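You operate a simulated robot arm through the tools that you are given. There is no shell and no other tool. Be economical: measure what you need, move in short steps, check, and stop when the job is done.

You run a simulated two-armed robot. Do the job below in one go: nothing can be reset, and whatever is moved stays where it is left.

JOB
Take the cream roll and leave it on the beech panel. Then open the right counter drawer, fetch the orange sanding block from the top of the pine bench and set it in the inside of the right counter drawer, then shut the drawer. Then take the dark wood block and leave it in the bed of the band clamp. Then count the blue steel blocks on the top of the pine bench, then put as many of the black chair foots from the top of the pine bench on the top of the chest lid. Then take the white tile and leave it on the open bay of the sanding table. Then take the white pad and leave it on the top of the low bench. The order counts.

The check looks at the end state, three seconds after you hand in, the way a careful person would. Anything else that was tipped, shoved, dropped, spilled or broken makes it a failure. Lids that push on must go on centred and level and be pressed home; caps that screw on are set level and turned clockwise until they are tight.

ROBOT AND FRAMES
Two 7-joint arms with fingered hands on one trunk, on a base that drives. Base frame: it is fixed to the floor where the robot stands at the start and does not move with it; the origin is under the middle of the robot, x ahead of it, y to its left, z up; the surface under the hand at the start is at about z = 880. Readings come in mm, degrees, newtons and seconds.
The left shoulder is at the start at [51, 152, 1147], the right one opposite. With the tool pointing down near the work surface each hand reaches from about 420 to 820 mm from the robot's upright axis, wherever it stands, measured 20 degrees to its own side. Places, roughly: bed of the band clamp (21x23 cm) [4700, 660, 900]; beech panel [750, 3250, 500]; black chair foot (4x4x3 cm) [1300, 500, 900]; blue steel block (4x5x4 cm) [1100, 600, 900]; cream roll (11x11x5 cm) [500, -100, 900]; dark wood block (9x4x3 cm) [900, -400, 900]; inside of the right counter drawer [2800, -2700, 700]; open bay of the sanding table [4700, -5100, 300]; right counter drawer [2800, -2700, 700]; sanding block [500, 500, 1000]; top of the chest lid [2800, -2200, 500]; top of the low bench [4700, -3500, 600]; white pad (7x7x5 cm) [1900, -2700, 800]; white tile (6x6x2 cm) [1800, -2000, 800]. Payload 3.8 kg a hand.
The tool frame of a hand sits at the grasp point between the pads (the TCP): z along the fingers, y along the line on which they close. The tips reach 30 mm beyond it. The gripper opens to 104 mm. The gripper's body begins 35 mm behind the TCP. The gripper is a hand of 5 fingers: y runs from the thumb to the fingers, the wrist lies at [-15, -104, -178] in the tool frame.
Orientation is that of the tool frame in the base frame, as a unit quaternion [w, x, y, z]. With the fingers straight down and the wrist toward the robot, the tool's x, y and z point along [0, 1, 0], [1, 0, 0] and [0, 0, -1] of the base frame.

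CONTROLS
- The arms move only by the tool move_arm. It takes "left_plan", "right_plan" or both (then of equal length, played together; a hand with none holds still); each is text: rows parted by semicolons, each of 6 numbers parted by spaces: the shift along the tool's x, y, z in mm, then the turn, a rotation vector about the tool's x, y, z in degrees. In form: tx ty tz rx ry rz; .... A call has 1 to 12 rows; each row shifts and turns the commanded pose from where the row before left it, along the tool's axes as they then stand. A row lasts 0.2 s, in which the tool goes at most 50 mm and 8.6 degrees; a call with a longer step from one row to the next is refused whole. Where a pose cannot be reached the arm comes as near as it can. A force on the tool above 40 N (or 10 N above the force at the start of the call, whichever is more), or a blocked arm, ends the call early, and 0.2 s more pass. In this call time passes only in rows, and 0.2 s behind the last. It gives the time, the measured TCP pose, the force on the tool (base axes), the opening and the grip force at its end, in the units of the frame above (readings bear some noise), with the torque about the TCP (base axes, N m) and any sound that the robot's microphone picked up, and new pictures: "show" is both (left out), scene, wrist or none (wrist: the cameras of the hands that moved).
- Cameras (640 x 400 px; columns grow to the right, rows downward): "scene" is now at [155.8, 3.5, 1296]; the picture's right is [0.05, -1.00, -0.01], its down [-0.58, -0.02, -0.81] and it looks along [0.81, 0.04, -0.58] (base axes); focal length 225 px, centre (320, 200). "left" rides on the left gripper at [-80, -78, -141] in its tool frame; the picture's right is [-0.78, -0.30, 0.56], its down [0.53, -0.78, 0.33] and it looks along [0.33, 0.56, 0.76] (tool axes); focal length 247 px, centre (320, 200). "right" rides on the right gripper at [80, -78, -141] in its tool frame; the picture's right is [-0.78, 0.30, -0.56], its down [-0.53, -0.78, 0.33] and it looks along [-0.33, 0.56, 0.76] (tool axes); focal length 247 px, centre (320, 200). There is no depth. A picture from a camera that has moved, and an enlarged one, comes with that camera's place and axes in the base frame and with its lens.
- move_column(by): slides the trunk up (or, below 0, down) by that many mm; the arms and the scene camera ride with it, the base frame stays. It gives what a move gives, with no picture.
- base_move(legs): drives the robot by 1 to 6 legs, each [ahead, left, turn to the left] in mm, mm and degrees, along the robot's own axes; the way and the turn of a leg run together, so that a leg with both is an arc; at most 1500 mm and 180 degrees a leg. The arms and the cameras ride along, it lands a little off, and it stops where it bumps. It gives what a move gives, and a new picture of the scene camera.
- finger_targets(index, middle, ring, little, thumb_bend, thumb_turn, hand): sets how far each is bent, from 0 (flat) to 1 (curled in); at 0.3 the hand is open as for a grip, at 0.7 the pads meet at the TCP. One left out holds its place. A second passes; each finger stops where it meets its share of the squeeze, and holds until it gets a number again. It is the only way to open and close the hand. It gives what a move gives, with no picture; readings hold the bend of each and the force on index, middle, ring, little, thumb and palm. thumb_turn goes from beside the hand (0) to across from the fingers (1), as for a grip.
- turn_head(pan, tilt): turns the head with the scene camera to pan (to the left, within 80 degrees either way) and tilt (down, from -29 to 69), counted from straight ahead of the robot. It gives what a move gives, and a new picture of the scene camera.
- zoom(camera, box): a new picture of the part [left, top, right, bottom] of that camera's present view, enlarged. No time passes.
- close_job(): hands the job in; it is judged then, once.

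Work in short steps. Places have to be worked out from the pictures, the camera data and where the tool is seen: move nearer, look again, correct. Check each grasp and each placing, and mend what went wrong. You have 483 turns and 360 pictures in all, those below and enlarged ones among them. Open the grippers and draw the arms clear of the work before you hand the job in, unless the task says otherwise; then end with one line.

The tools are called after "Request:" as a command line: name --argument value ..., lists and objects as JSON in quotes. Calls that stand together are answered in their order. move_arm: Moves the arms, as the interface text tells. Its arguments: {"type":"object","properties":{"left_plan":{"type":"string"},"right_plan":{"type":"string"},"show":{"type":"string","enum":["both","scene","wrist","none"]}},"required":[]} The other tools are called the same way: move_column (by) slides the trunk up or down; finger_targets (index, middle, ring, little, thumb_bend, thumb_turn, hand) moves the fingers one by one; base_move (legs) drives the base; turn_head (pan, tilt) turns the head that bears the scene camera; zoom (camera, box) takes an enlarged picture of a part of a camera's view; close_job () hands the job in.

At the start:

```text
time_s: 0.0
left_tcp_pos: [461.9, 282.8, 1182.0]
left_ee_rot: [0.0, 0.706, 0.708, 0.001]
left_contact_force: [0.2, -0.3, 0.8]
left_ft_torque: [0.02, 0.01, -0.01]
left_finger_gap: 103.9
left_grip_force: 0.1
left_shape: jaw
left_bend: [0.3, 0.3, 0.3, 0.3, 0.3, 0.98]
left_finger forces: [0.0, 0.1, 0.0, 0.0, 0.0, 0.0]
right_tcp_pos: [575.1, -111.9, 1145.5]
right_ee_rot: [0.001, 0.708, 0.707, 0.0]
right_contact_force: [-0.2, 0.1, -0.2]
right_ft_torque: [-0.01, -0.02, -0.01]
right_finger_gap: 103.9
right_grip_force: 0.0
right_shape: jaw
right_bend: [0.3, 0.3, 0.3, 0.3, 0.3, 0.98]
right_finger forces: [0.1, 0.1, 0.0, 0.0, 0.0, 0.0]
trunk travel left (down, up): [-225.0, 231.0]
robot x, y, heading: [1.6, -1.2, -0.0]
head pan, tilt: [2.8, 27.4]
```

scene: 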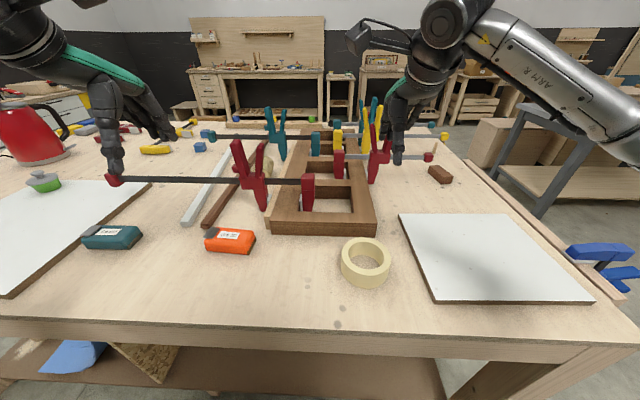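
right: 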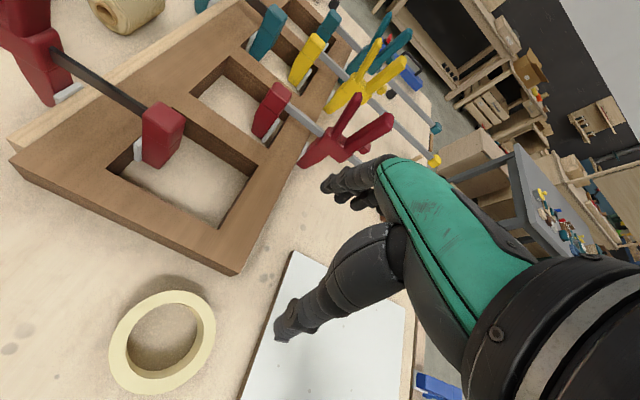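
left: 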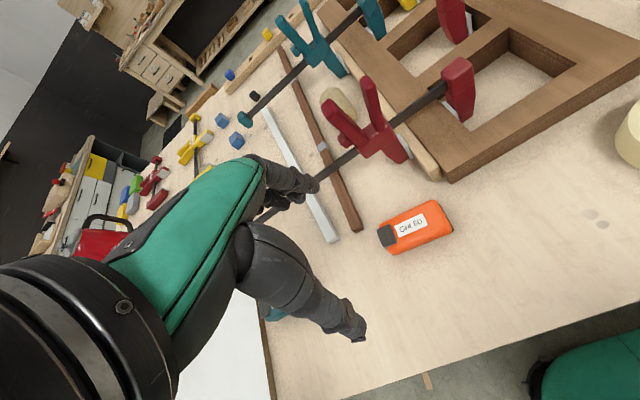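

The roll lies near [476, -79, 905] by the scene view. I take closer looks at the bench before moving.

Request:
zoom --camera "scene" --box '[180, 80, 500, 280]'

Request:
zoom --camera "left" --box '[100, 0, 420, 200]'

Request:
zoom --camera "right" --box '[0, 200, 320, 400]'

```text
2.00 times, centred on (340, 180) of scene
camera zoom: at [155.8, 3.5, 1296.0], right [0.05, -1.0, -0.01], down [-0.58, -0.02, -0.81], along [0.81, 0.04, -0.58], focal length 450 px, centre (280, 240)
```

zoom: 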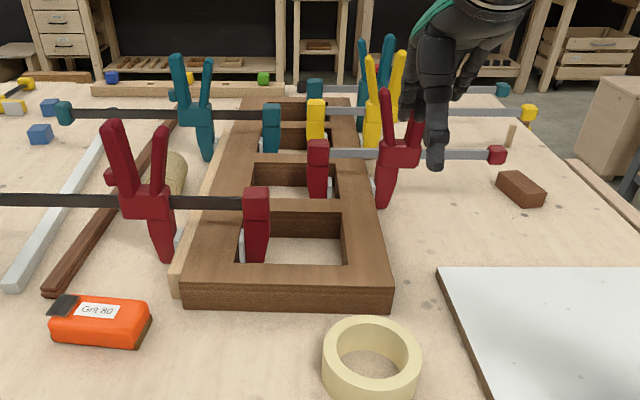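

```text
2.00 times, centred on (260, 100) of left
camera zoom: at [385.0, 201.8, 1325.7], right [-0.3, -0.78, -0.56], down [-0.78, 0.53, -0.33], along [0.56, 0.33, -0.76], focal length 494 px, centre (440, 400)
```

zoom: 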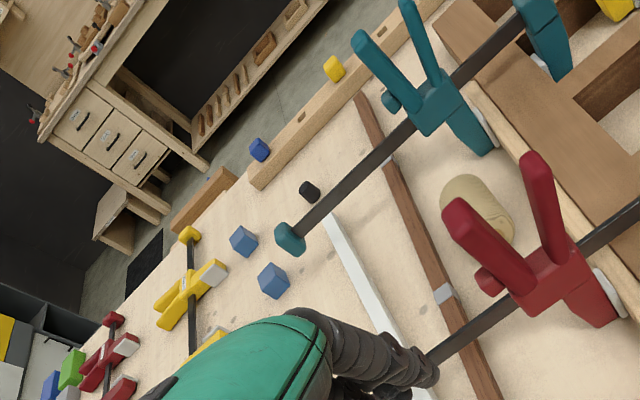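

```text
2.00 times, centred on (160, 300) of right
camera zoom: at [498.1, -31.0, 1286.3], right [0.3, -0.78, 0.56], down [-0.78, -0.53, -0.33], along [0.56, -0.33, -0.76], focal length 494 px, centre (640, 0)
```

zoom: 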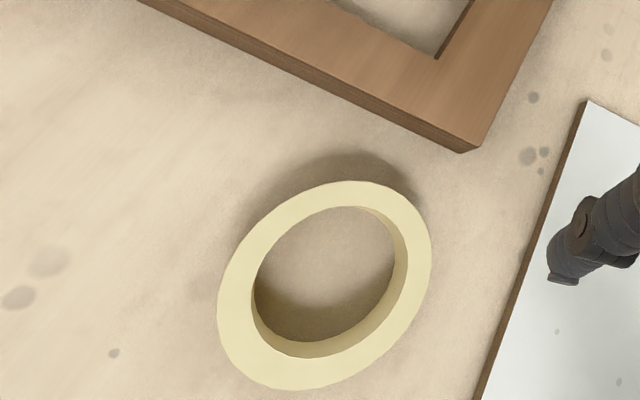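

The roll's centre comes out near [473, -72], top at about z = 930, with its far wall at x ≈ 520. I narrow the right hand first to see the gap, then move over the far wall (thumb inside the ring).

Request:
finger_targets --hand "right" --index 0.48 --middle 0.48 --ring 0.48 --little 0.48 --thumb_bend 0.48

Request:
move_arm --right_plan "20 -28 30 0 0 0; 20 -28 30 0 0 0; 0 0 30 0 0 0; 0 0 30 0 0 0" --show "both"

```text
time_s: 1.0
left_tcp_pos: [462.6, 282.7, 1182.5]
left_ee_rot: [0.0, 0.707, 0.707, 0.0]
left_contact_force: [-0.7, 0.6, -1.2]
left_ft_torque: [0.01, -0.05, -0.03]
left_finger_gap: 104.1
left_grip_force: 0.0
left_shape: jaw
left_bend: [0.3, 0.3, 0.3, 0.3, 0.3, 0.98]
left_finger forces: [0.0, 0.0, 0.0, 0.1, 0.0, 0.0]
right_tcp_pos: [575.7, -111.4, 1145.1]
right_ee_rot: [0.0, 0.707, 0.707, 0.0]
right_contact_force: [0.3, 0.3, 0.6]
right_ft_torque: [0.01, 0.03, 0.0]
right_finger_gap: 57.8
right_grip_force: 0.0
right_shape: fingers
right_bend: [0.48, 0.48, 0.48, 0.48, 0.48, 0.98]
right_finger forces: [0.0, 0.1, 0.0, 0.0, 0.0, 0.0]
trunk travel left (down, up): [-225.0, 231.0]
robot x, y, heading: [-0.1, -0.7, -0.1]
head pan, tilt: [2.8, 27.4]
```

```text
time_s: 2.0
left_tcp_pos: [462.6, 281.9, 1182.8]
left_ee_rot: [0.0, 0.707, 0.707, 0.0]
left_contact_force: [-1.0, 0.9, -0.5]
left_ft_torque: [0.0, -0.02, 0.0]
left_finger_gap: 103.6
left_grip_force: 0.0
left_shape: jaw
left_bend: [0.3, 0.3, 0.3, 0.3, 0.3, 0.98]
left_finger forces: [0.1, 0.1, 0.0, 0.0, 0.0, 0.0]
right_tcp_pos: [519.7, -71.4, 1025.9]
right_ee_rot: [-0.001, 0.707, 0.707, 0.0]
right_contact_force: [0.1, 1.3, 1.4]
right_ft_torque: [0.0, 0.0, -0.05]
right_finger_gap: 57.8
right_grip_force: 0.1
right_shape: fingers
right_bend: [0.48, 0.48, 0.48, 0.48, 0.48, 0.98]
right_finger forces: [0.0, 0.0, 0.0, 0.0, 0.0, 0.0]
trunk travel left (down, up): [-225.0, 231.0]
robot x, y, heading: [1.1, 0.4, 0.1]
head pan, tilt: [2.8, 27.4]
camera scene: at [156.0, 3.3, 1296.0], right [0.05, -1.0, -0.01], down [-0.58, -0.02, -0.81], along [0.81, 0.04, -0.58], focal length 225 px, centre (320, 200)
camera right: at [442.0, 8.7, 1166.2], right [0.3, -0.78, 0.56], down [-0.78, -0.53, -0.33], along [0.56, -0.33, -0.76], focal length 247 px, centre (320, 200)
```

scene: 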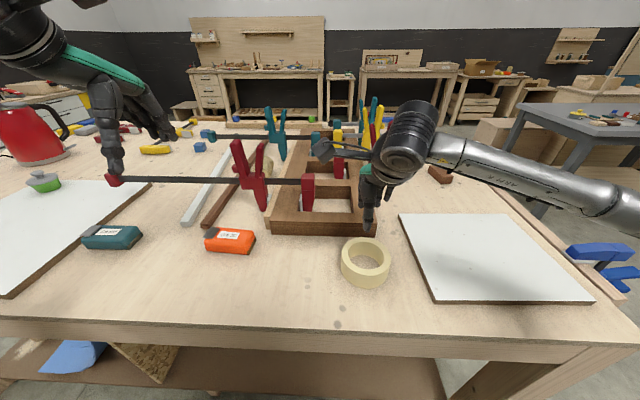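
right: 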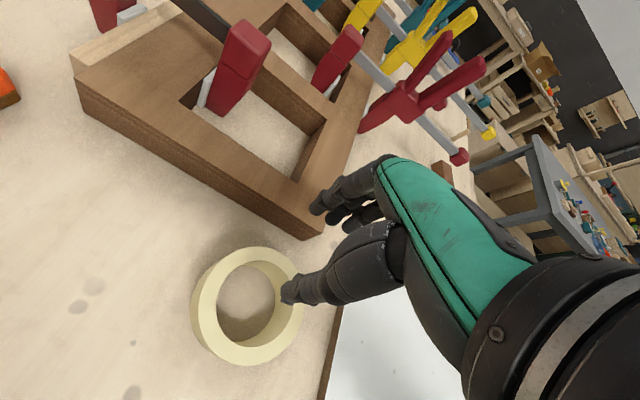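

The ring centre is confirmed near [474, -68]; the frame's near edge is at x ≈ 593, so the fingers fit. I lower over the far wall.

Request:
move_arm --right_plan "2 0 25 0 0 0; 0 0 25 0 0 0; 0 0 20 0 0 0" --show "wrist"

```text
time_s: 2.8
left_tcp_pos: [462.1, 281.5, 1182.1]
left_ee_rot: [0.001, 0.707, 0.707, 0.0]
left_contact_force: [0.0, -0.7, 0.0]
left_ft_torque: [-0.01, -0.01, 0.03]
left_finger_gap: 103.7
left_grip_force: 0.0
left_shape: jaw
left_bend: [0.3, 0.3, 0.3, 0.3, 0.3, 0.98]
left_finger forces: [0.0, 0.1, 0.1, 0.0, 0.0, 0.0]
right_tcp_pos: [519.4, -67.7, 955.5]
right_ee_rot: [0.0, 0.708, 0.706, 0.0]
right_contact_force: [0.3, -0.3, 0.4]
right_ft_torque: [0.0, 0.01, -0.02]
right_finger_gap: 57.6
right_grip_force: 0.1
right_shape: fingers
right_bend: [0.48, 0.48, 0.48, 0.48, 0.48, 0.98]
right_finger forces: [0.0, 0.0, 0.0, 0.0, 0.0, 0.0]
trunk travel left (down, up): [-225.0, 231.0]
robot x, y, heading: [2.3, 1.3, -0.0]
head pan, tilt: [2.8, 27.4]
camera right: at [441.5, 12.0, 1096.9], right [0.3, -0.78, 0.56], down [-0.78, -0.53, -0.33], along [0.56, -0.33, -0.76], focal length 247 px, centre (320, 200)
```

right: 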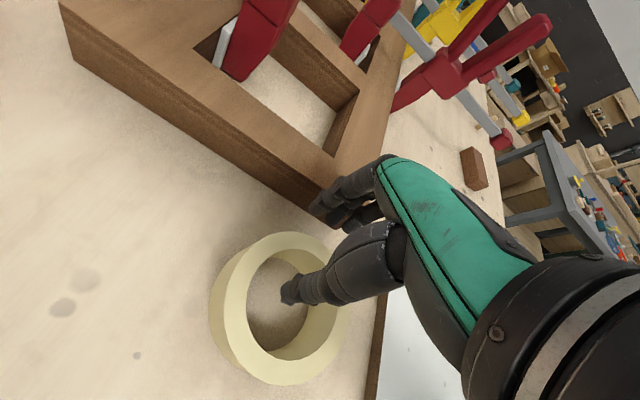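

The thumb is over the hole and the fingers are clear of the frame. Lower on and close.

Request:
move_arm --right_plan "0 0 20 0 0 0; 0 0 17 0 0 0" --show "wrist"

Request:
finger_targets --hand "right" --index 0.72 --middle 0.72 --ring 0.72 --little 0.72 --thumb_bend 0.72

```text
time_s: 3.4
left_tcp_pos: [460.3, 282.0, 1184.7]
left_ee_rot: [0.0, 0.707, 0.707, 0.001]
left_contact_force: [-0.2, -1.1, 0.2]
left_ft_torque: [0.0, 0.0, -0.03]
left_finger_gap: 103.6
left_grip_force: 0.0
left_shape: jaw
left_bend: [0.3, 0.3, 0.3, 0.3, 0.3, 0.98]
left_finger forces: [0.0, 0.1, 0.0, 0.1, 0.0, 0.0]
right_tcp_pos: [517.0, -68.5, 919.8]
right_ee_rot: [0.001, 0.706, 0.708, 0.002]
right_contact_force: [-5.7, 0.9, 6.1]
right_ft_torque: [-0.09, -0.36, -0.07]
right_finger_gap: 57.7
right_grip_force: 3.9
right_shape: fingers
right_bend: [0.48, 0.5, 0.48, 0.48, 0.48, 0.98]
right_finger forces: [0.0, 8.1, 0.0, 0.0, 0.1, 0.0]
trunk travel left (down, up): [-225.0, 231.0]
robot x, y, heading: [4.9, -4.1, -0.0]
head pan, tilt: [2.8, 27.4]
camera right: at [439.2, 11.7, 1060.8], right [0.29, -0.78, 0.56], down [-0.78, -0.54, -0.34], along [0.56, -0.33, -0.76], focal length 247 px, centre (320, 200)
```

right: 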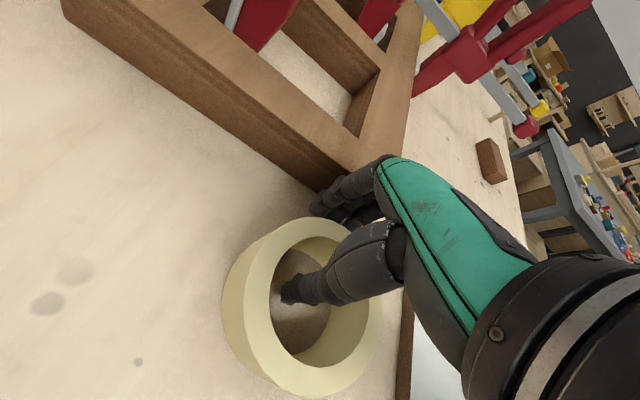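

```text
time_s: 4.4
left_tcp_pos: [461.9, 281.8, 1183.0]
left_ee_rot: [-0.001, 0.707, 0.707, -0.001]
left_contact_force: [-0.1, -0.4, 0.5]
left_ft_torque: [-0.02, 0.01, 0.01]
left_finger_gap: 103.8
left_grip_force: 0.1
left_shape: jaw
left_bend: [0.3, 0.3, 0.3, 0.3, 0.3, 0.98]
left_finger forces: [0.1, 0.0, 0.0, 0.0, 0.1, 0.1]
right_tcp_pos: [519.4, -68.3, 918.3]
right_ee_rot: [0.0, 0.707, 0.707, 0.001]
right_contact_force: [-0.7, 0.1, -0.7]
right_ft_torque: [0.01, -0.02, 0.03]
right_finger_gap: 6.4
right_grip_force: 5.2
right_shape: fingers
right_bend: [0.71, 0.71, 0.72, 0.72, 0.68, 0.96]
right_finger forces: [4.1, 1.6, 0.0, 0.1, 4.7, 0.0]
trunk travel left (down, up): [-225.0, 231.0]
robot x, y, heading: [3.4, -1.4, 0.1]
head pan, tilt: [2.8, 27.4]
```

The gap of 6 mm is less than the wall looks; I look at how the hand sits.

Request:
zoom --camera "right" --box '[160, 100, 480, 400]'

Request:
zoom --camera "scene" --box '[300, 180, 440, 300]'

```text
1.33 times, centred on (320, 250) of right
camera zoom: at [441.7, 11.4, 1059.3], right [0.3, -0.78, 0.56], down [-0.78, -0.53, -0.33], along [0.56, -0.33, -0.76], focal length 329 px, centre (320, 133)
```

zoom: 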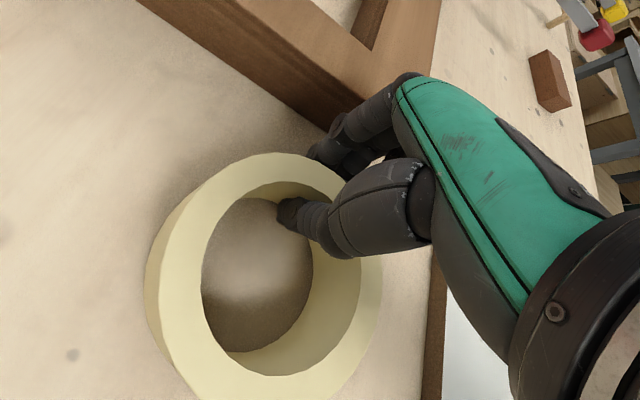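

```text
3.33 times, centred on (370, 240) of scene
camera zoom: at [155.8, 3.4, 1296.0], right [0.05, -1.0, -0.01], down [-0.58, -0.02, -0.81], along [0.81, 0.04, -0.58], focal length 750 px, centre (153, 67)
```

zoom: 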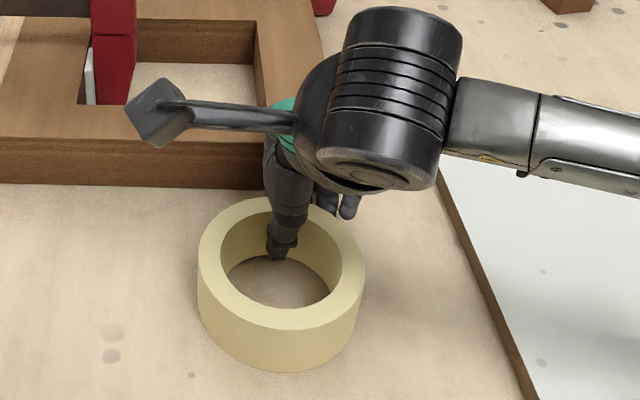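

The wall sits between thumb and index/middle. I tighten and then lift a little as a test.

Request:
finger_targets --hand "right" --index 0.85 --middle 0.85 --ring 0.8 --thumb_bend 0.85

Request:
move_arm --right_plan "0 0 -20 0 0 0; 0 0 -20 0 0 0" --show "both"

```text
time_s: 5.4
left_tcp_pos: [462.3, 281.1, 1182.7]
left_ee_rot: [-0.001, 0.707, 0.707, 0.0]
left_contact_force: [1.1, 0.4, 1.3]
left_ft_torque: [0.0, 0.04, -0.02]
left_finger_gap: 103.8
left_grip_force: 0.1
left_shape: jaw
left_bend: [0.3, 0.3, 0.3, 0.3, 0.3, 0.98]
left_finger forces: [0.1, 0.0, 0.0, 0.0, 0.1, 0.0]
right_tcp_pos: [519.4, -68.6, 918.0]
right_ee_rot: [0.0, 0.707, 0.707, 0.0]
right_contact_force: [-1.2, -0.5, 0.3]
right_ft_torque: [-0.06, -0.04, -0.01]
right_finger_gap: 4.0
right_grip_force: 22.8
right_shape: fingers
right_bend: [0.74, 0.84, 0.8, 0.72, 0.73, 0.92]
right_finger forces: [14.2, 6.5, 0.1, 0.1, 23.4, 0.0]
trunk travel left (down, up): [-225.0, 231.0]
robot x, y, heading: [3.1, -0.2, -0.1]
head pan, tilt: [2.8, 27.4]
```

```text
time_s: 6.0
left_tcp_pos: [462.1, 280.7, 1183.6]
left_ee_rot: [0.0, 0.707, 0.707, 0.0]
left_contact_force: [-0.1, 0.1, 0.3]
left_ft_torque: [0.0, 0.02, 0.02]
left_finger_gap: 103.8
left_grip_force: 0.1
left_shape: jaw
left_bend: [0.3, 0.3, 0.3, 0.3, 0.3, 0.98]
left_finger forces: [0.0, 0.0, 0.0, 0.0, 0.0, 0.0]
right_tcp_pos: [519.5, -69.6, 958.0]
right_ee_rot: [0.0, 0.707, 0.707, 0.0]
right_contact_force: [0.6, 0.4, -1.0]
right_ft_torque: [-0.06, -0.01, 0.01]
right_finger_gap: 4.2
right_grip_force: 21.9
right_shape: fingers
right_bend: [0.74, 0.84, 0.8, 0.72, 0.73, 0.92]
right_finger forces: [14.5, 6.6, 0.0, 0.0, 23.4, 0.0]
trunk travel left (down, up): [-225.0, 231.0]
robot x, y, heading: [-1.2, -0.9, 0.1]
head pan, tilt: [2.8, 27.4]
camera scene: at [155.7, 3.6, 1296.1], right [0.05, -1.0, -0.01], down [-0.58, -0.02, -0.81], along [0.81, 0.04, -0.58], focal length 225 px, centre (320, 200)
camera right: at [442.1, 11.2, 1099.3], right [0.3, -0.78, 0.56], down [-0.78, -0.53, -0.33], along [0.56, -0.33, -0.76], focal length 247 px, centre (320, 200)
```

scene: 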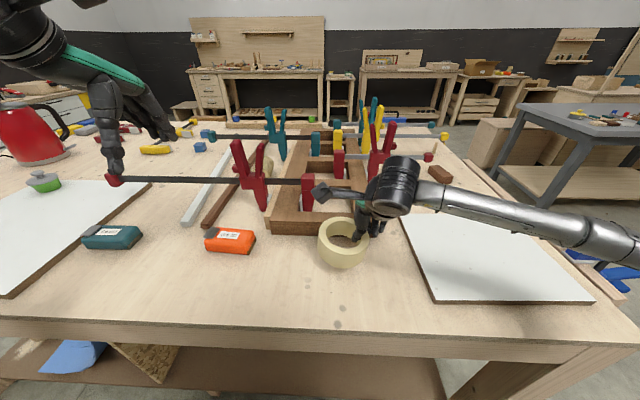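
right: 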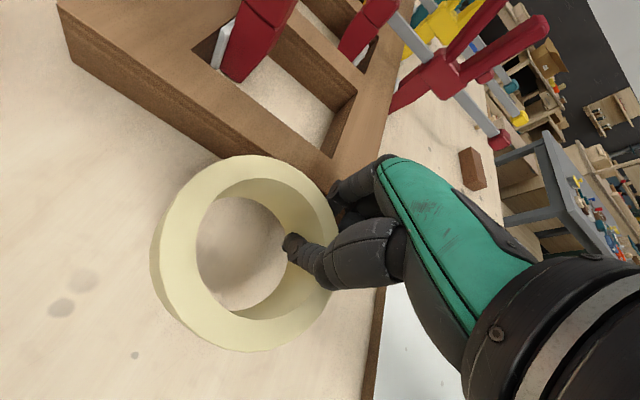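

The roll is held. I lift it well above the bench and look to the left to find the way to the beech panel.

Request:
move_arm --right_plan "0 -15 -30 0 0 0; 0 -15 -30 0 0 0; 0 -15 -30 0 0 0; 0 -15 -30 0 0 0" --show "none"

Request:
turn_head --pan 75 --tilt 20

Request:
turn_head --pan 30 --tilt 20

Request:
turn_head --pan -45 --tilt 20

```text
time_s: 7.0
left_tcp_pos: [461.2, 282.6, 1184.0]
left_ee_rot: [0.0, 0.707, 0.707, 0.0]
left_contact_force: [-0.6, 0.5, 0.2]
left_ft_torque: [-0.03, 0.02, 0.04]
left_finger_gap: 103.6
left_grip_force: 0.0
left_shape: jaw
left_bend: [0.3, 0.3, 0.3, 0.3, 0.3, 0.98]
left_finger forces: [0.1, 0.0, 0.0, 0.0, 0.0, 0.0]
right_tcp_pos: [457.9, -69.8, 1078.7]
right_ee_rot: [0.0, 0.707, 0.707, 0.001]
right_contact_force: [0.0, -0.1, -2.0]
right_ft_torque: [-0.05, -0.03, -0.02]
right_finger_gap: 4.4
right_grip_force: 21.7
right_shape: fingers
right_bend: [0.74, 0.84, 0.8, 0.72, 0.73, 0.92]
right_finger forces: [14.3, 6.4, 0.1, 0.1, 23.3, 0.1]
trunk travel left (down, up): [-225.0, 231.0]
robot x, y, heading: [-2.8, 3.6, 0.1]
head pan, tilt: [2.8, 27.4]
```

```text
time_s: 8.4
left_tcp_pos: [462.0, 282.5, 1182.1]
left_ee_rot: [0.0, 0.707, 0.707, 0.001]
left_contact_force: [-0.7, 0.2, -0.3]
left_ft_torque: [0.0, 0.02, -0.03]
left_finger_gap: 103.3
left_grip_force: 0.0
left_shape: jaw
left_bend: [0.3, 0.3, 0.3, 0.3, 0.3, 0.98]
left_finger forces: [0.0, 0.0, 0.0, 0.0, 0.0, 0.2]
right_tcp_pos: [459.7, -70.8, 1078.9]
right_ee_rot: [0.001, 0.708, 0.706, 0.0]
right_contact_force: [0.1, -0.2, -0.6]
right_ft_torque: [-0.07, -0.04, -0.03]
right_finger_gap: 4.1
right_grip_force: 22.7
right_shape: fingers
right_bend: [0.74, 0.84, 0.8, 0.72, 0.73, 0.92]
right_finger forces: [14.4, 6.5, 0.0, 0.0, 23.3, 0.0]
trunk travel left (down, up): [-225.0, 231.0]
robot x, y, heading: [0.7, 0.6, 0.0]
head pan, tilt: [75.0, 20.0]
camera scene: at [91.1, 89.0, 1317.3], right [0.96, -0.26, -0.14], down [-0.22, -0.33, -0.92], along [0.19, 0.91, -0.37], focal length 225 px, centre (320, 200)
```

scene: 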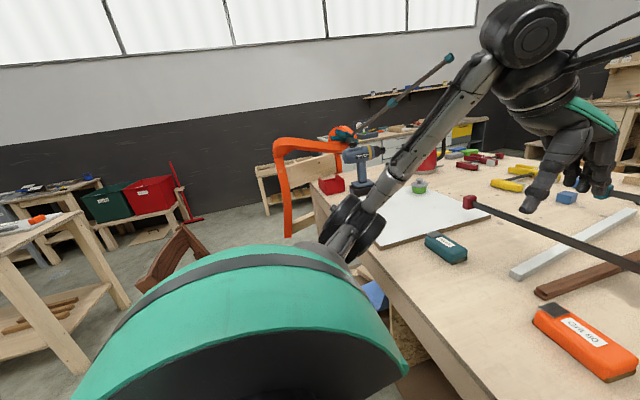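

```text
time_s: 9.6
left_tcp_pos: [461.9, 281.1, 1183.5]
left_ee_rot: [0.0, 0.707, 0.707, 0.0]
left_contact_force: [0.3, -0.3, 0.4]
left_ft_torque: [-0.01, -0.01, -0.03]
left_finger_gap: 103.9
left_grip_force: 0.0
left_shape: jaw
left_bend: [0.3, 0.3, 0.3, 0.3, 0.3, 0.98]
left_finger forces: [0.1, 0.0, 0.1, 0.1, 0.0, 0.1]
right_tcp_pos: [460.5, -69.5, 1078.2]
right_ee_rot: [0.0, 0.707, 0.707, 0.0]
right_contact_force: [0.1, -0.5, -1.0]
right_ft_torque: [-0.1, -0.02, 0.0]
right_finger_gap: 3.9
right_grip_force: 21.9
right_shape: fingers
right_bend: [0.74, 0.84, 0.8, 0.72, 0.73, 0.92]
right_finger forces: [14.3, 6.5, 0.0, 0.0, 23.3, 0.0]
trunk travel left (down, up): [-225.0, 231.0]
robot x, y, heading: [0.6, 2.5, 0.1]
head pan, tilt: [30.0, 20.0]
camera scene: at [147.0, 45.7, 1309.3], right [0.5, -0.87, -0.07], down [-0.43, -0.17, -0.89], along [0.76, 0.47, -0.45], focal length 225 px, centre (320, 200)
```

scene: 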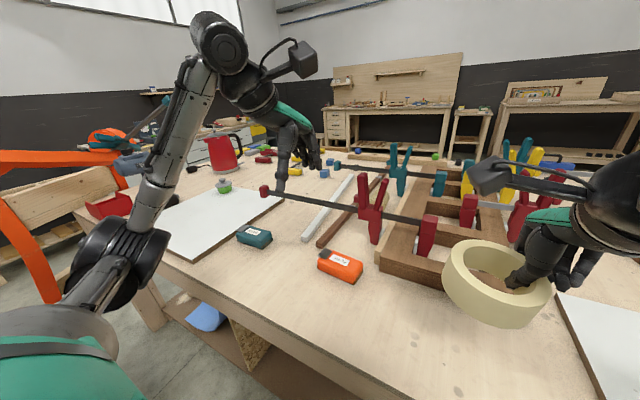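

```text
time_s: 11.0
left_tcp_pos: [462.8, 281.1, 1184.5]
left_ee_rot: [-0.001, 0.707, 0.707, 0.0]
left_contact_force: [-0.8, -0.7, 0.1]
left_ft_torque: [0.01, 0.02, 0.0]
left_finger_gap: 103.7
left_grip_force: 0.1
left_shape: jaw
left_bend: [0.3, 0.3, 0.3, 0.3, 0.3, 0.98]
left_finger forces: [0.1, 0.0, 0.0, 0.0, 0.1, 0.1]
right_tcp_pos: [460.1, -70.3, 1078.4]
right_ee_rot: [0.0, 0.707, 0.707, 0.0]
right_contact_force: [0.3, -0.7, -1.5]
right_ft_torque: [-0.07, -0.03, 0.03]
right_finger_gap: 3.8
right_grip_force: 22.2
right_shape: fingers
right_bend: [0.74, 0.84, 0.8, 0.72, 0.73, 0.92]
right_finger forces: [14.3, 6.6, 0.0, 0.1, 23.4, 0.0]
trunk travel left (down, up): [-225.0, 231.0]
robot x, y, heading: [1.6, -1.3, -0.2]
head pan, tilt: [-45.0, 20.0]
camera scene: at [132.4, -66.8, 1311.4], right [-0.7, -0.71, 0.1], down [-0.37, 0.24, -0.9], along [0.61, -0.66, -0.43], focal length 225 px, centre (320, 200)
```

scene: 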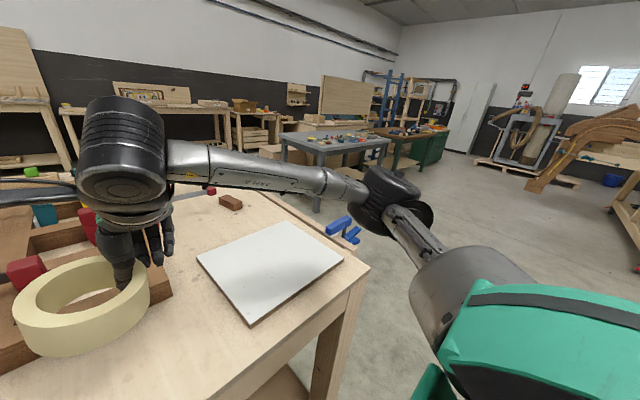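

The panel lies at about pixel (315,170) of the leftward view, behind an orange chair. I back off the bench and turn left for a clear look.

Request:
base_move --legs '[[-400, 0, 0], [0, 0, 90]]'

Request:
turn_head --pan -15 --tilt 15

```text
time_s: 17.4
left_tcp_pos: [-682.1, 462.1, 1182.2]
left_ee_rot: [-0.001, -0.001, 1.0, 0.0]
left_contact_force: [0.3, -0.4, 0.9]
left_ft_torque: [-0.01, 0.02, -0.03]
left_finger_gap: 103.8
left_grip_force: 0.1
left_shape: jaw
left_bend: [0.3, 0.3, 0.3, 0.3, 0.3, 0.98]
left_finger forces: [0.0, 0.0, 0.0, 0.1, 0.0, 0.0]
right_tcp_pos: [-330.0, 460.7, 1079.4]
right_ee_rot: [0.0, -0.003, 1.0, 0.0]
right_contact_force: [0.5, 0.3, -1.9]
right_ft_torque: [0.04, -0.07, 0.04]
right_finger_gap: 3.8
right_grip_force: 21.7
right_shape: fingers
right_bend: [0.74, 0.84, 0.8, 0.72, 0.73, 0.92]
right_finger forces: [13.8, 6.6, 0.1, 0.1, 22.5, 0.0]
trunk travel left (down, up): [-225.0, 231.0]
robot x, y, heading: [-399.4, -3.2, 90.1]
head pan, tilt: [-45.0, 20.0]
camera scene: at [-331.7, 130.4, 1311.4], right [0.71, -0.7, 0.1], down [-0.24, -0.37, -0.9], along [0.66, 0.61, -0.43], focal length 225 px, centre (320, 200)
```

scene: 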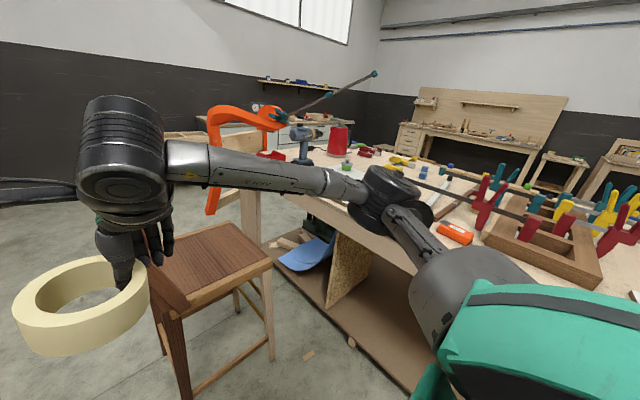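

```text
time_s: 18.3
left_tcp_pos: [-681.6, 460.4, 1183.8]
left_ee_rot: [0.0, -0.002, 1.0, 0.001]
left_contact_force: [0.5, -0.1, -0.4]
left_ft_torque: [0.0, 0.02, 0.0]
left_finger_gap: 103.4
left_grip_force: 0.2
left_shape: jaw
left_bend: [0.3, 0.3, 0.3, 0.3, 0.3, 0.98]
left_finger forces: [0.0, 0.0, 0.0, 0.0, 0.1, 0.0]
right_tcp_pos: [-329.6, 460.2, 1077.5]
right_ee_rot: [0.0, -0.001, 1.0, 0.0]
right_contact_force: [0.1, 0.4, -1.1]
right_ft_torque: [0.03, -0.05, 0.0]
right_finger_gap: 3.9
right_grip_force: 21.7
right_shape: fingers
right_bend: [0.74, 0.84, 0.8, 0.72, 0.73, 0.92]
right_finger forces: [13.7, 6.6, 0.1, 0.0, 22.5, 0.0]
trunk travel left (down, up): [-225.0, 231.0]
robot x, y, heading: [-398.2, 1.8, 90.0]
head pan, tilt: [-15.0, 15.0]
camera scene: at [-373.4, 155.6, 1316.0], right [0.97, -0.25, 0.04], down [-0.07, -0.38, -0.92], along [0.25, 0.89, -0.39], focal length 225 px, centre (320, 200)
```

scene: 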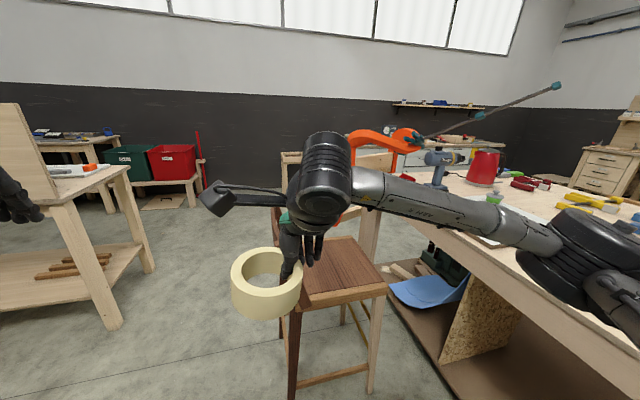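

A chair stands around x -300…200, y 900…1350, a table at x < -1300. I go through the middle at x ≈ -800.

Request:
base_move --legs '[[0, 400, 0], [1500, 0, 0], [300, 0, 0]]'

Request:
turn_head --pan -50 --tilt 15

```text
time_s: 19.7
left_tcp_pos: [-786.7, 461.2, 1180.8]
left_ee_rot: [0.003, -0.002, 1.0, -0.001]
left_contact_force: [-0.2, -0.3, -0.6]
left_ft_torque: [0.01, -0.04, -0.03]
left_finger_gap: 103.9
left_grip_force: 0.0
left_shape: jaw
left_bend: [0.3, 0.3, 0.3, 0.3, 0.3, 0.98]
left_finger forces: [0.0, 0.0, 0.0, 0.0, 0.1, 0.0]
right_tcp_pos: [-433.3, 460.4, 1078.6]
right_ee_rot: [0.003, -0.003, 1.0, -0.001]
right_contact_force: [-0.4, -0.4, -1.8]
right_ft_torque: [0.02, -0.08, 0.01]
right_finger_gap: 3.7
right_grip_force: 21.8
right_shape: fingers
right_bend: [0.74, 0.84, 0.8, 0.72, 0.74, 0.92]
right_finger forces: [14.1, 6.7, 0.0, 0.0, 22.6, 0.0]
trunk travel left (down, up): [-225.0, 231.0]
robot x, y, heading: [-498.9, 2.6, 90.2]
head pan, tilt: [-15.0, 15.0]
stopped in leg 1: the robot was blocked; the commanded pose is now the measured one
camera scene: at [-477.3, 155.2, 1316.3], right [0.97, -0.25, 0.04], down [-0.06, -0.38, -0.92], along [0.25, 0.89, -0.39], focal length 225 px, centre (320, 200)
```

scene: 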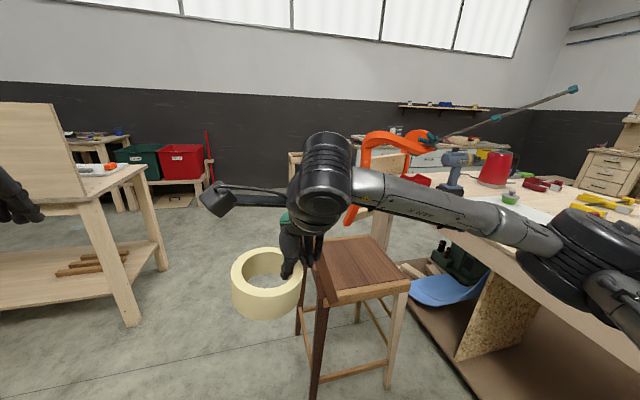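

```text
time_s: 20.7
left_tcp_pos: [-779.2, 461.1, 1182.8]
left_ee_rot: [0.0, -0.002, 1.0, -0.001]
left_contact_force: [-0.1, -0.2, 0.4]
left_ft_torque: [-0.03, 0.03, 0.02]
left_finger_gap: 103.7
left_grip_force: 0.0
left_shape: jaw
left_bend: [0.3, 0.3, 0.3, 0.3, 0.3, 0.98]
left_finger forces: [0.1, 0.0, 0.0, 0.0, 0.1, 0.0]
right_tcp_pos: [-428.0, 460.3, 1078.5]
right_ee_rot: [0.0, -0.001, 1.0, -0.001]
right_contact_force: [0.0, 1.5, -1.0]
right_ft_torque: [0.02, -0.07, 0.02]
right_finger_gap: 4.1
right_grip_force: 21.7
right_shape: fingers
right_bend: [0.74, 0.84, 0.8, 0.72, 0.74, 0.92]
right_finger forces: [14.0, 6.8, 0.1, 0.1, 22.7, 0.1]
trunk travel left (down, up): [-225.0, 231.0]
robot x, y, heading: [-494.0, -3.2, 90.3]
head pan, tilt: [-50.0, 15.0]
camera scene: at [-422.9, 126.3, 1320.3], right [0.65, -0.76, 0.11], down [-0.2, -0.3, -0.93], along [0.74, 0.58, -0.34], focal length 225 px, centre (320, 200)
```

scene: 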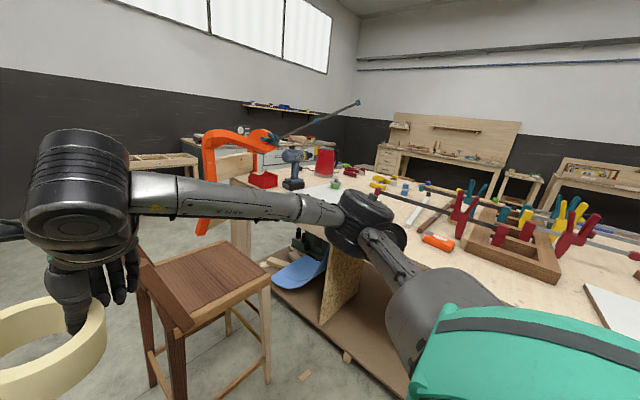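

The robot was stopped by something on its left; I look there.

Request:
turn_head --pan 75 --tilt 35

Request:
turn_head --pan 25 --tilt 35

```text
time_s: 22.7
left_tcp_pos: [-778.9, 462.9, 1183.0]
left_ee_rot: [0.001, -0.002, 1.0, -0.001]
left_contact_force: [-0.7, 0.3, 0.3]
left_ft_torque: [0.0, -0.02, 0.0]
left_finger_gap: 103.8
left_grip_force: 0.1
left_shape: jaw
left_bend: [0.3, 0.3, 0.3, 0.3, 0.3, 0.98]
left_finger forces: [0.1, 0.0, 0.0, 0.1, 0.0, 0.0]
right_tcp_pos: [-427.1, 461.0, 1078.0]
right_ee_rot: [0.0, -0.002, 1.0, -0.001]
right_contact_force: [-0.7, 1.2, -1.6]
right_ft_torque: [0.06, -0.04, -0.02]
right_finger_gap: 3.9
right_grip_force: 21.4
right_shape: fingers
right_bend: [0.74, 0.84, 0.8, 0.72, 0.74, 0.92]
right_finger forces: [14.0, 6.7, 0.1, 0.0, 22.7, 0.0]
trunk travel left (down, up): [-225.0, 231.0]
robot x, y, heading: [-493.8, 0.3, 90.3]
head pan, tilt: [75.0, 35.0]
camera scene: at [-579.3, 84.4, 1293.9], right [0.26, 0.96, -0.14], down [0.56, -0.26, -0.79], along [-0.79, 0.13, -0.6], focal length 225 px, centre (320, 200)
```

scene: 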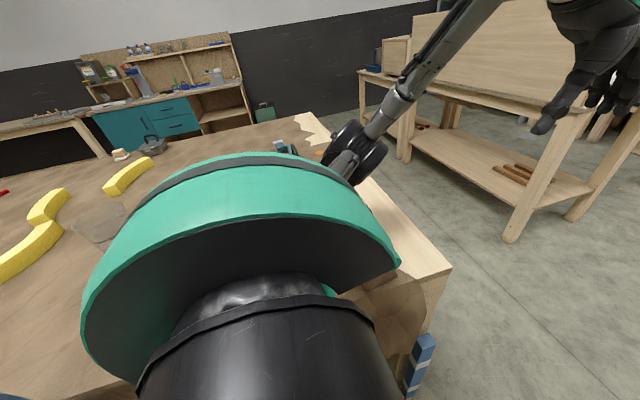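

```text
time_s: 23.9
left_tcp_pos: [-780.6, 462.3, 1182.3]
left_ee_rot: [0.0, -0.002, 1.0, -0.001]
left_contact_force: [0.1, -0.1, 1.2]
left_ft_torque: [-0.04, -0.01, -0.02]
left_finger_gap: 103.9
left_grip_force: 0.1
left_shape: jaw
left_bend: [0.3, 0.3, 0.3, 0.3, 0.3, 0.98]
left_finger forces: [0.1, 0.0, 0.1, 0.1, 0.0, 0.1]
right_tcp_pos: [-427.6, 459.5, 1078.6]
right_ee_rot: [0.0, -0.002, 1.0, -0.001]
right_contact_force: [0.0, -0.3, -1.4]
right_ft_torque: [0.03, -0.07, 0.0]
right_finger_gap: 3.8
right_grip_force: 22.0
right_shape: fingers
right_bend: [0.74, 0.84, 0.8, 0.72, 0.74, 0.92]
right_finger forces: [14.1, 6.7, 0.1, 0.0, 22.6, 0.0]
trunk travel left (down, up): [-225.0, 231.0]
robot x, y, heading: [-492.9, 3.6, 90.5]
head pan, tilt: [25.0, 35.0]
camera scene: at [-531.8, 141.0, 1285.8], right [0.9, 0.42, -0.06], down [0.25, -0.63, -0.74], along [-0.35, 0.65, -0.67], focal length 225 px, centre (320, 200)
```

scene: 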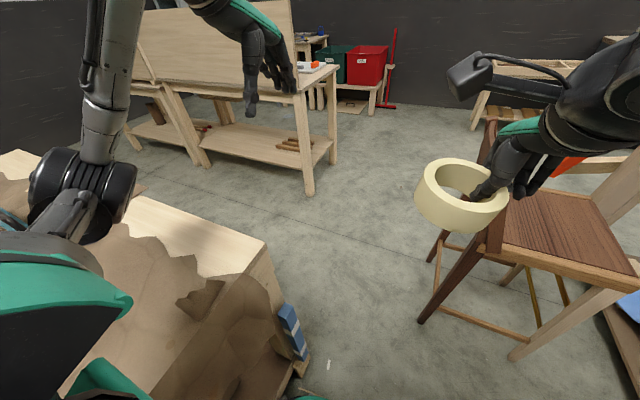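

The other bench's corner and the chair leave too narrow a gap; the far side of the pine bench is open floor. I go around the right end instead.

Request:
base_move --legs '[[0, -270, 0], [-1200, 0, 0], [0, 0, -90]]'

Request:
turn_head --pan 0 --tilt 20

```text
time_s: 29.0
left_tcp_pos: [-493.7, -185.6, 1182.1]
left_ee_rot: [0.002, 0.017, 1.0, 0.0]
left_contact_force: [0.4, 0.1, -0.4]
left_ft_torque: [-0.02, 0.0, -0.01]
left_finger_gap: 103.8
left_grip_force: 0.0
left_shape: jaw
left_bend: [0.3, 0.3, 0.3, 0.3, 0.3, 0.98]
left_finger forces: [0.1, 0.0, 0.0, 0.0, 0.0, 0.0]
right_tcp_pos: [-149.9, -197.3, 1076.7]
right_ee_rot: [0.0, 0.008, 1.0, -0.002]
right_contact_force: [0.1, 1.3, -2.2]
right_ft_torque: [0.04, -0.05, -0.01]
right_finger_gap: 3.9
right_grip_force: 22.6
right_shape: fingers
right_bend: [0.74, 0.84, 0.8, 0.72, 0.74, 0.92]
right_finger forces: [14.3, 6.8, 0.1, 0.0, 23.1, 0.1]
trunk travel left (down, up): [-225.0, 231.0]
robot x, y, heading: [-225.9, -660.6, 89.1]
head pan, tilt: [25.0, 35.0]
stopped in leg 2: the robot was blocked; the commanded pose is now the measured one
camera scene: at [-260.7, -512.1, 1284.9], right [0.91, 0.4, -0.06], down [0.23, -0.64, -0.73], along [-0.33, 0.66, -0.68], focal length 225 px, centre (320, 200)
```

scene: 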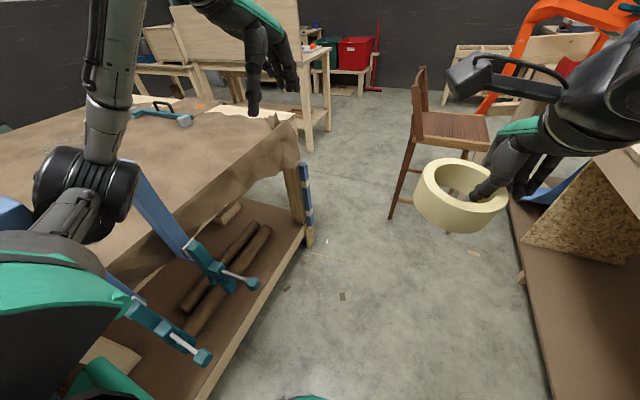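

```text
time_s: 29.9
left_tcp_pos: [-496.2, -184.1, 1181.9]
left_ee_rot: [0.002, 0.016, 1.0, -0.002]
left_contact_force: [-0.9, -0.4, 0.0]
left_ft_torque: [0.02, 0.0, 0.01]
left_finger_gap: 104.0
left_grip_force: 0.2
left_shape: jaw
left_bend: [0.3, 0.3, 0.3, 0.3, 0.3, 0.98]
left_finger forces: [0.0, 0.0, 0.0, 0.0, 0.0, 0.0]
right_tcp_pos: [-149.8, -195.3, 1075.2]
right_ee_rot: [0.0, 0.007, 1.0, -0.004]
right_contact_force: [0.4, -0.1, -0.5]
right_ft_torque: [0.03, -0.07, -0.03]
right_finger_gap: 3.9
right_grip_force: 21.7
right_shape: fingers
right_bend: [0.74, 0.84, 0.8, 0.72, 0.74, 0.92]
right_finger forces: [14.3, 6.7, 0.0, 0.0, 23.2, 0.0]
trunk travel left (down, up): [-225.0, 231.0]
robot x, y, heading: [-230.9, -658.7, 89.2]
head pan, tilt: [0.0, 20.0]
camera scene: at [-222.9, -494.3, 1306.4], right [1.0, -0.02, 0.0], down [-0.01, -0.48, -0.88], along [0.01, 0.88, -0.48], focal length 225 px, centre (320, 200)
```

scene: 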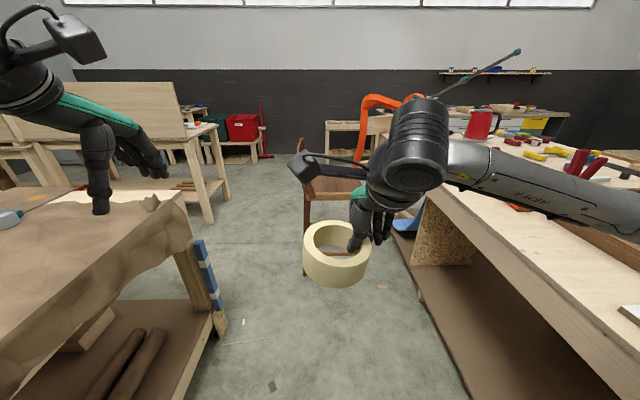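

Something behind stopped me. I shift off a little and turn to face +x, to look at what is there.

Request:
base_move --legs '[[60, 0, 0], [0, 0, -90]]'

Request:
turn_head --pan -75 --tilt 25

```text
time_s: 32.2
left_tcp_pos: [-319.0, -78.9, 1187.6]
left_ee_rot: [-0.002, 0.172, 0.985, 0.002]
left_contact_force: [-0.5, -0.1, 0.9]
left_ft_torque: [0.01, -0.03, -0.01]
left_finger_gap: 104.0
left_grip_force: 0.0
left_shape: jaw
left_bend: [0.3, 0.3, 0.3, 0.3, 0.3, 0.97]
left_finger forces: [0.0, 0.0, 0.0, 0.0, 0.0, 0.1]
right_tcp_pos: [5.1, -194.5, 1077.7]
right_ee_rot: [-0.004, 0.165, 0.986, 0.0]
right_contact_force: [-0.4, 0.2, -0.9]
right_ft_torque: [-0.03, -0.08, 0.04]
right_finger_gap: 4.0
right_grip_force: 21.9
right_shape: fingers
right_bend: [0.74, 0.84, 0.8, 0.72, 0.74, 0.92]
right_finger forces: [14.2, 6.6, 0.0, 0.0, 22.8, 0.0]
trunk travel left (down, up): [-225.0, 231.0]
robot x, y, heading: [-219.3, -603.5, 71.1]
head pan, tilt: [0.0, 20.0]
stopped in leg 2: the robot was blocked; the commanded pose is now the measured one
camera scene: at [-155.7, -458.6, 1307.8], right [0.94, -0.33, -0.01], down [-0.16, -0.44, -0.88], along [0.28, 0.83, -0.47], focal length 225 px, centre (320, 200)
```

scene: 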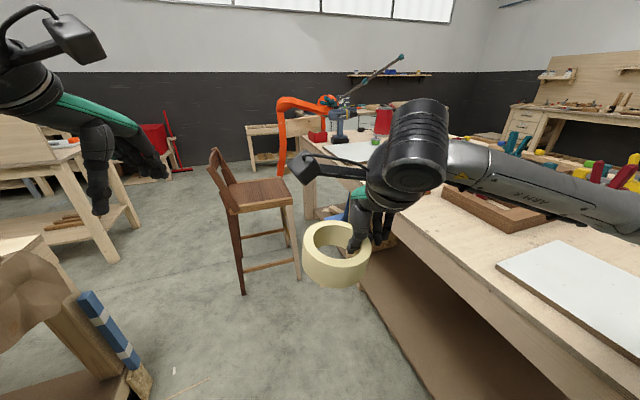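

```text
time_s: 33.7
left_tcp_pos: [-314.4, -80.1, 1189.1]
left_ee_rot: [-0.004, 0.175, 0.985, 0.004]
left_contact_force: [0.1, 0.0, 0.2]
left_ft_torque: [0.02, 0.01, 0.0]
left_finger_gap: 104.0
left_grip_force: 0.1
left_shape: jaw
left_bend: [0.3, 0.3, 0.3, 0.3, 0.3, 0.97]
left_finger forces: [0.1, 0.0, 0.0, 0.0, 0.1, 0.0]
right_tcp_pos: [8.5, -197.2, 1078.7]
right_ee_rot: [-0.006, 0.167, 0.986, 0.0]
right_contact_force: [0.5, -0.8, -1.0]
right_ft_torque: [0.04, -0.02, 0.02]
right_finger_gap: 3.7
right_grip_force: 21.8
right_shape: fingers
right_bend: [0.74, 0.84, 0.8, 0.72, 0.74, 0.92]
right_finger forces: [14.2, 6.7, 0.1, 0.1, 22.7, 0.0]
trunk travel left (down, up): [-225.0, 231.0]
robot x, y, heading: [-221.6, -604.6, 70.7]
head pan, tilt: [-75.0, 25.0]
camera scene: at [-91.7, -555.9, 1308.1], right [-0.07, -0.99, 0.13], down [-0.47, -0.08, -0.88], along [0.88, -0.12, -0.46], focal length 225 px, centre (320, 200)
```

scene: 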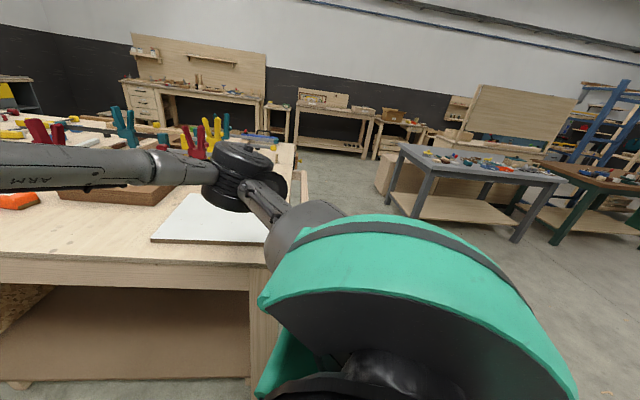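

I look left/backwards as far as the head goes to see the obstacle.

Request:
turn_head --pan 80 --tilt 45

Request:
turn_head --pan -80 --tilt 60

```text
time_s: 36.1
left_tcp_pos: [-315.0, -79.1, 1188.4]
left_ee_rot: [-0.005, 0.174, 0.985, 0.003]
left_contact_force: [0.0, 0.0, 0.0]
left_ft_torque: [0.02, 0.0, 0.05]
left_finger_gap: 104.0
left_grip_force: 0.1
left_shape: jaw
left_bend: [0.3, 0.3, 0.3, 0.3, 0.3, 0.97]
left_finger forces: [0.0, 0.0, 0.1, 0.0, 0.1, 0.0]
right_tcp_pos: [8.5, -196.9, 1078.4]
right_ee_rot: [-0.007, 0.167, 0.986, 0.001]
right_contact_force: [-1.3, 0.4, -1.6]
right_ft_torque: [-0.01, -0.03, -0.01]
right_finger_gap: 3.8
right_grip_force: 21.9
right_shape: fingers
right_bend: [0.74, 0.84, 0.8, 0.72, 0.74, 0.92]
right_finger forces: [14.2, 6.7, 0.0, 0.0, 22.8, 0.1]
trunk travel left (down, up): [-225.0, 231.0]
robot x, y, heading: [-223.2, -604.9, 70.8]
head pan, tilt: [80.0, 45.0]
camera scene: at [-256.0, -513.0, 1281.4], right [0.49, 0.86, -0.14], down [0.58, -0.44, -0.69], along [-0.66, 0.25, -0.71], focal length 225 px, centre (320, 200)
```

scene: 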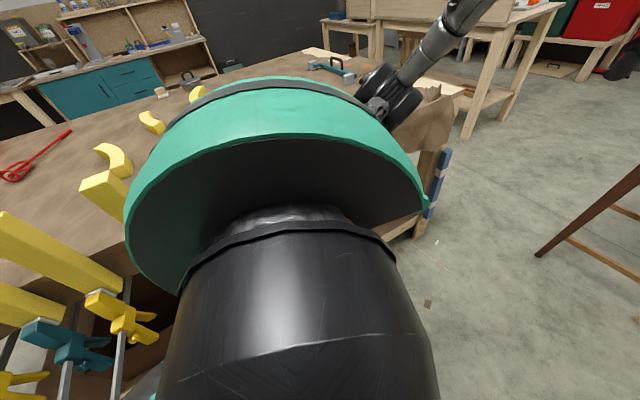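

```text
time_s: 38.6
left_tcp_pos: [-315.1, -79.6, 1188.4]
left_ee_rot: [-0.005, 0.174, 0.985, 0.003]
left_contact_force: [-0.3, 0.2, 0.0]
left_ft_torque: [0.01, 0.03, 0.01]
left_finger_gap: 103.8
left_grip_force: 0.1
left_shape: jaw
left_bend: [0.3, 0.3, 0.3, 0.3, 0.3, 0.97]
left_finger forces: [0.0, 0.1, 0.0, 0.0, 0.0, 0.0]
right_tcp_pos: [7.9, -196.6, 1077.7]
right_ee_rot: [-0.007, 0.167, 0.986, 0.002]
right_contact_force: [-0.1, -0.9, -1.8]
right_ft_torque: [-0.02, -0.04, 0.02]
right_finger_gap: 3.6
right_grip_force: 21.5
right_shape: fingers
right_bend: [0.74, 0.84, 0.8, 0.72, 0.74, 0.92]
right_finger forces: [14.2, 6.7, 0.0, 0.0, 22.9, 0.0]
trunk travel left (down, up): [-225.0, 231.0]
robot x, y, heading: [-220.0, -605.1, 70.6]
head pan, tilt: [-80.0, 60.0]
camera scene: at [-120.5, -566.0, 1260.6], right [-0.16, -0.98, 0.14], down [-0.88, 0.08, -0.46], along [0.44, -0.19, -0.88], focal length 225 px, centre (320, 200)
```

scene: 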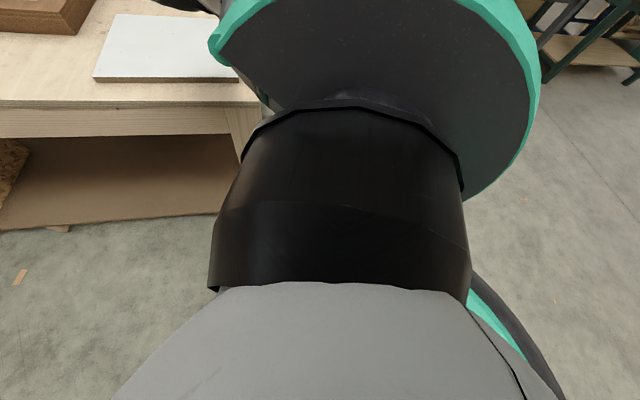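

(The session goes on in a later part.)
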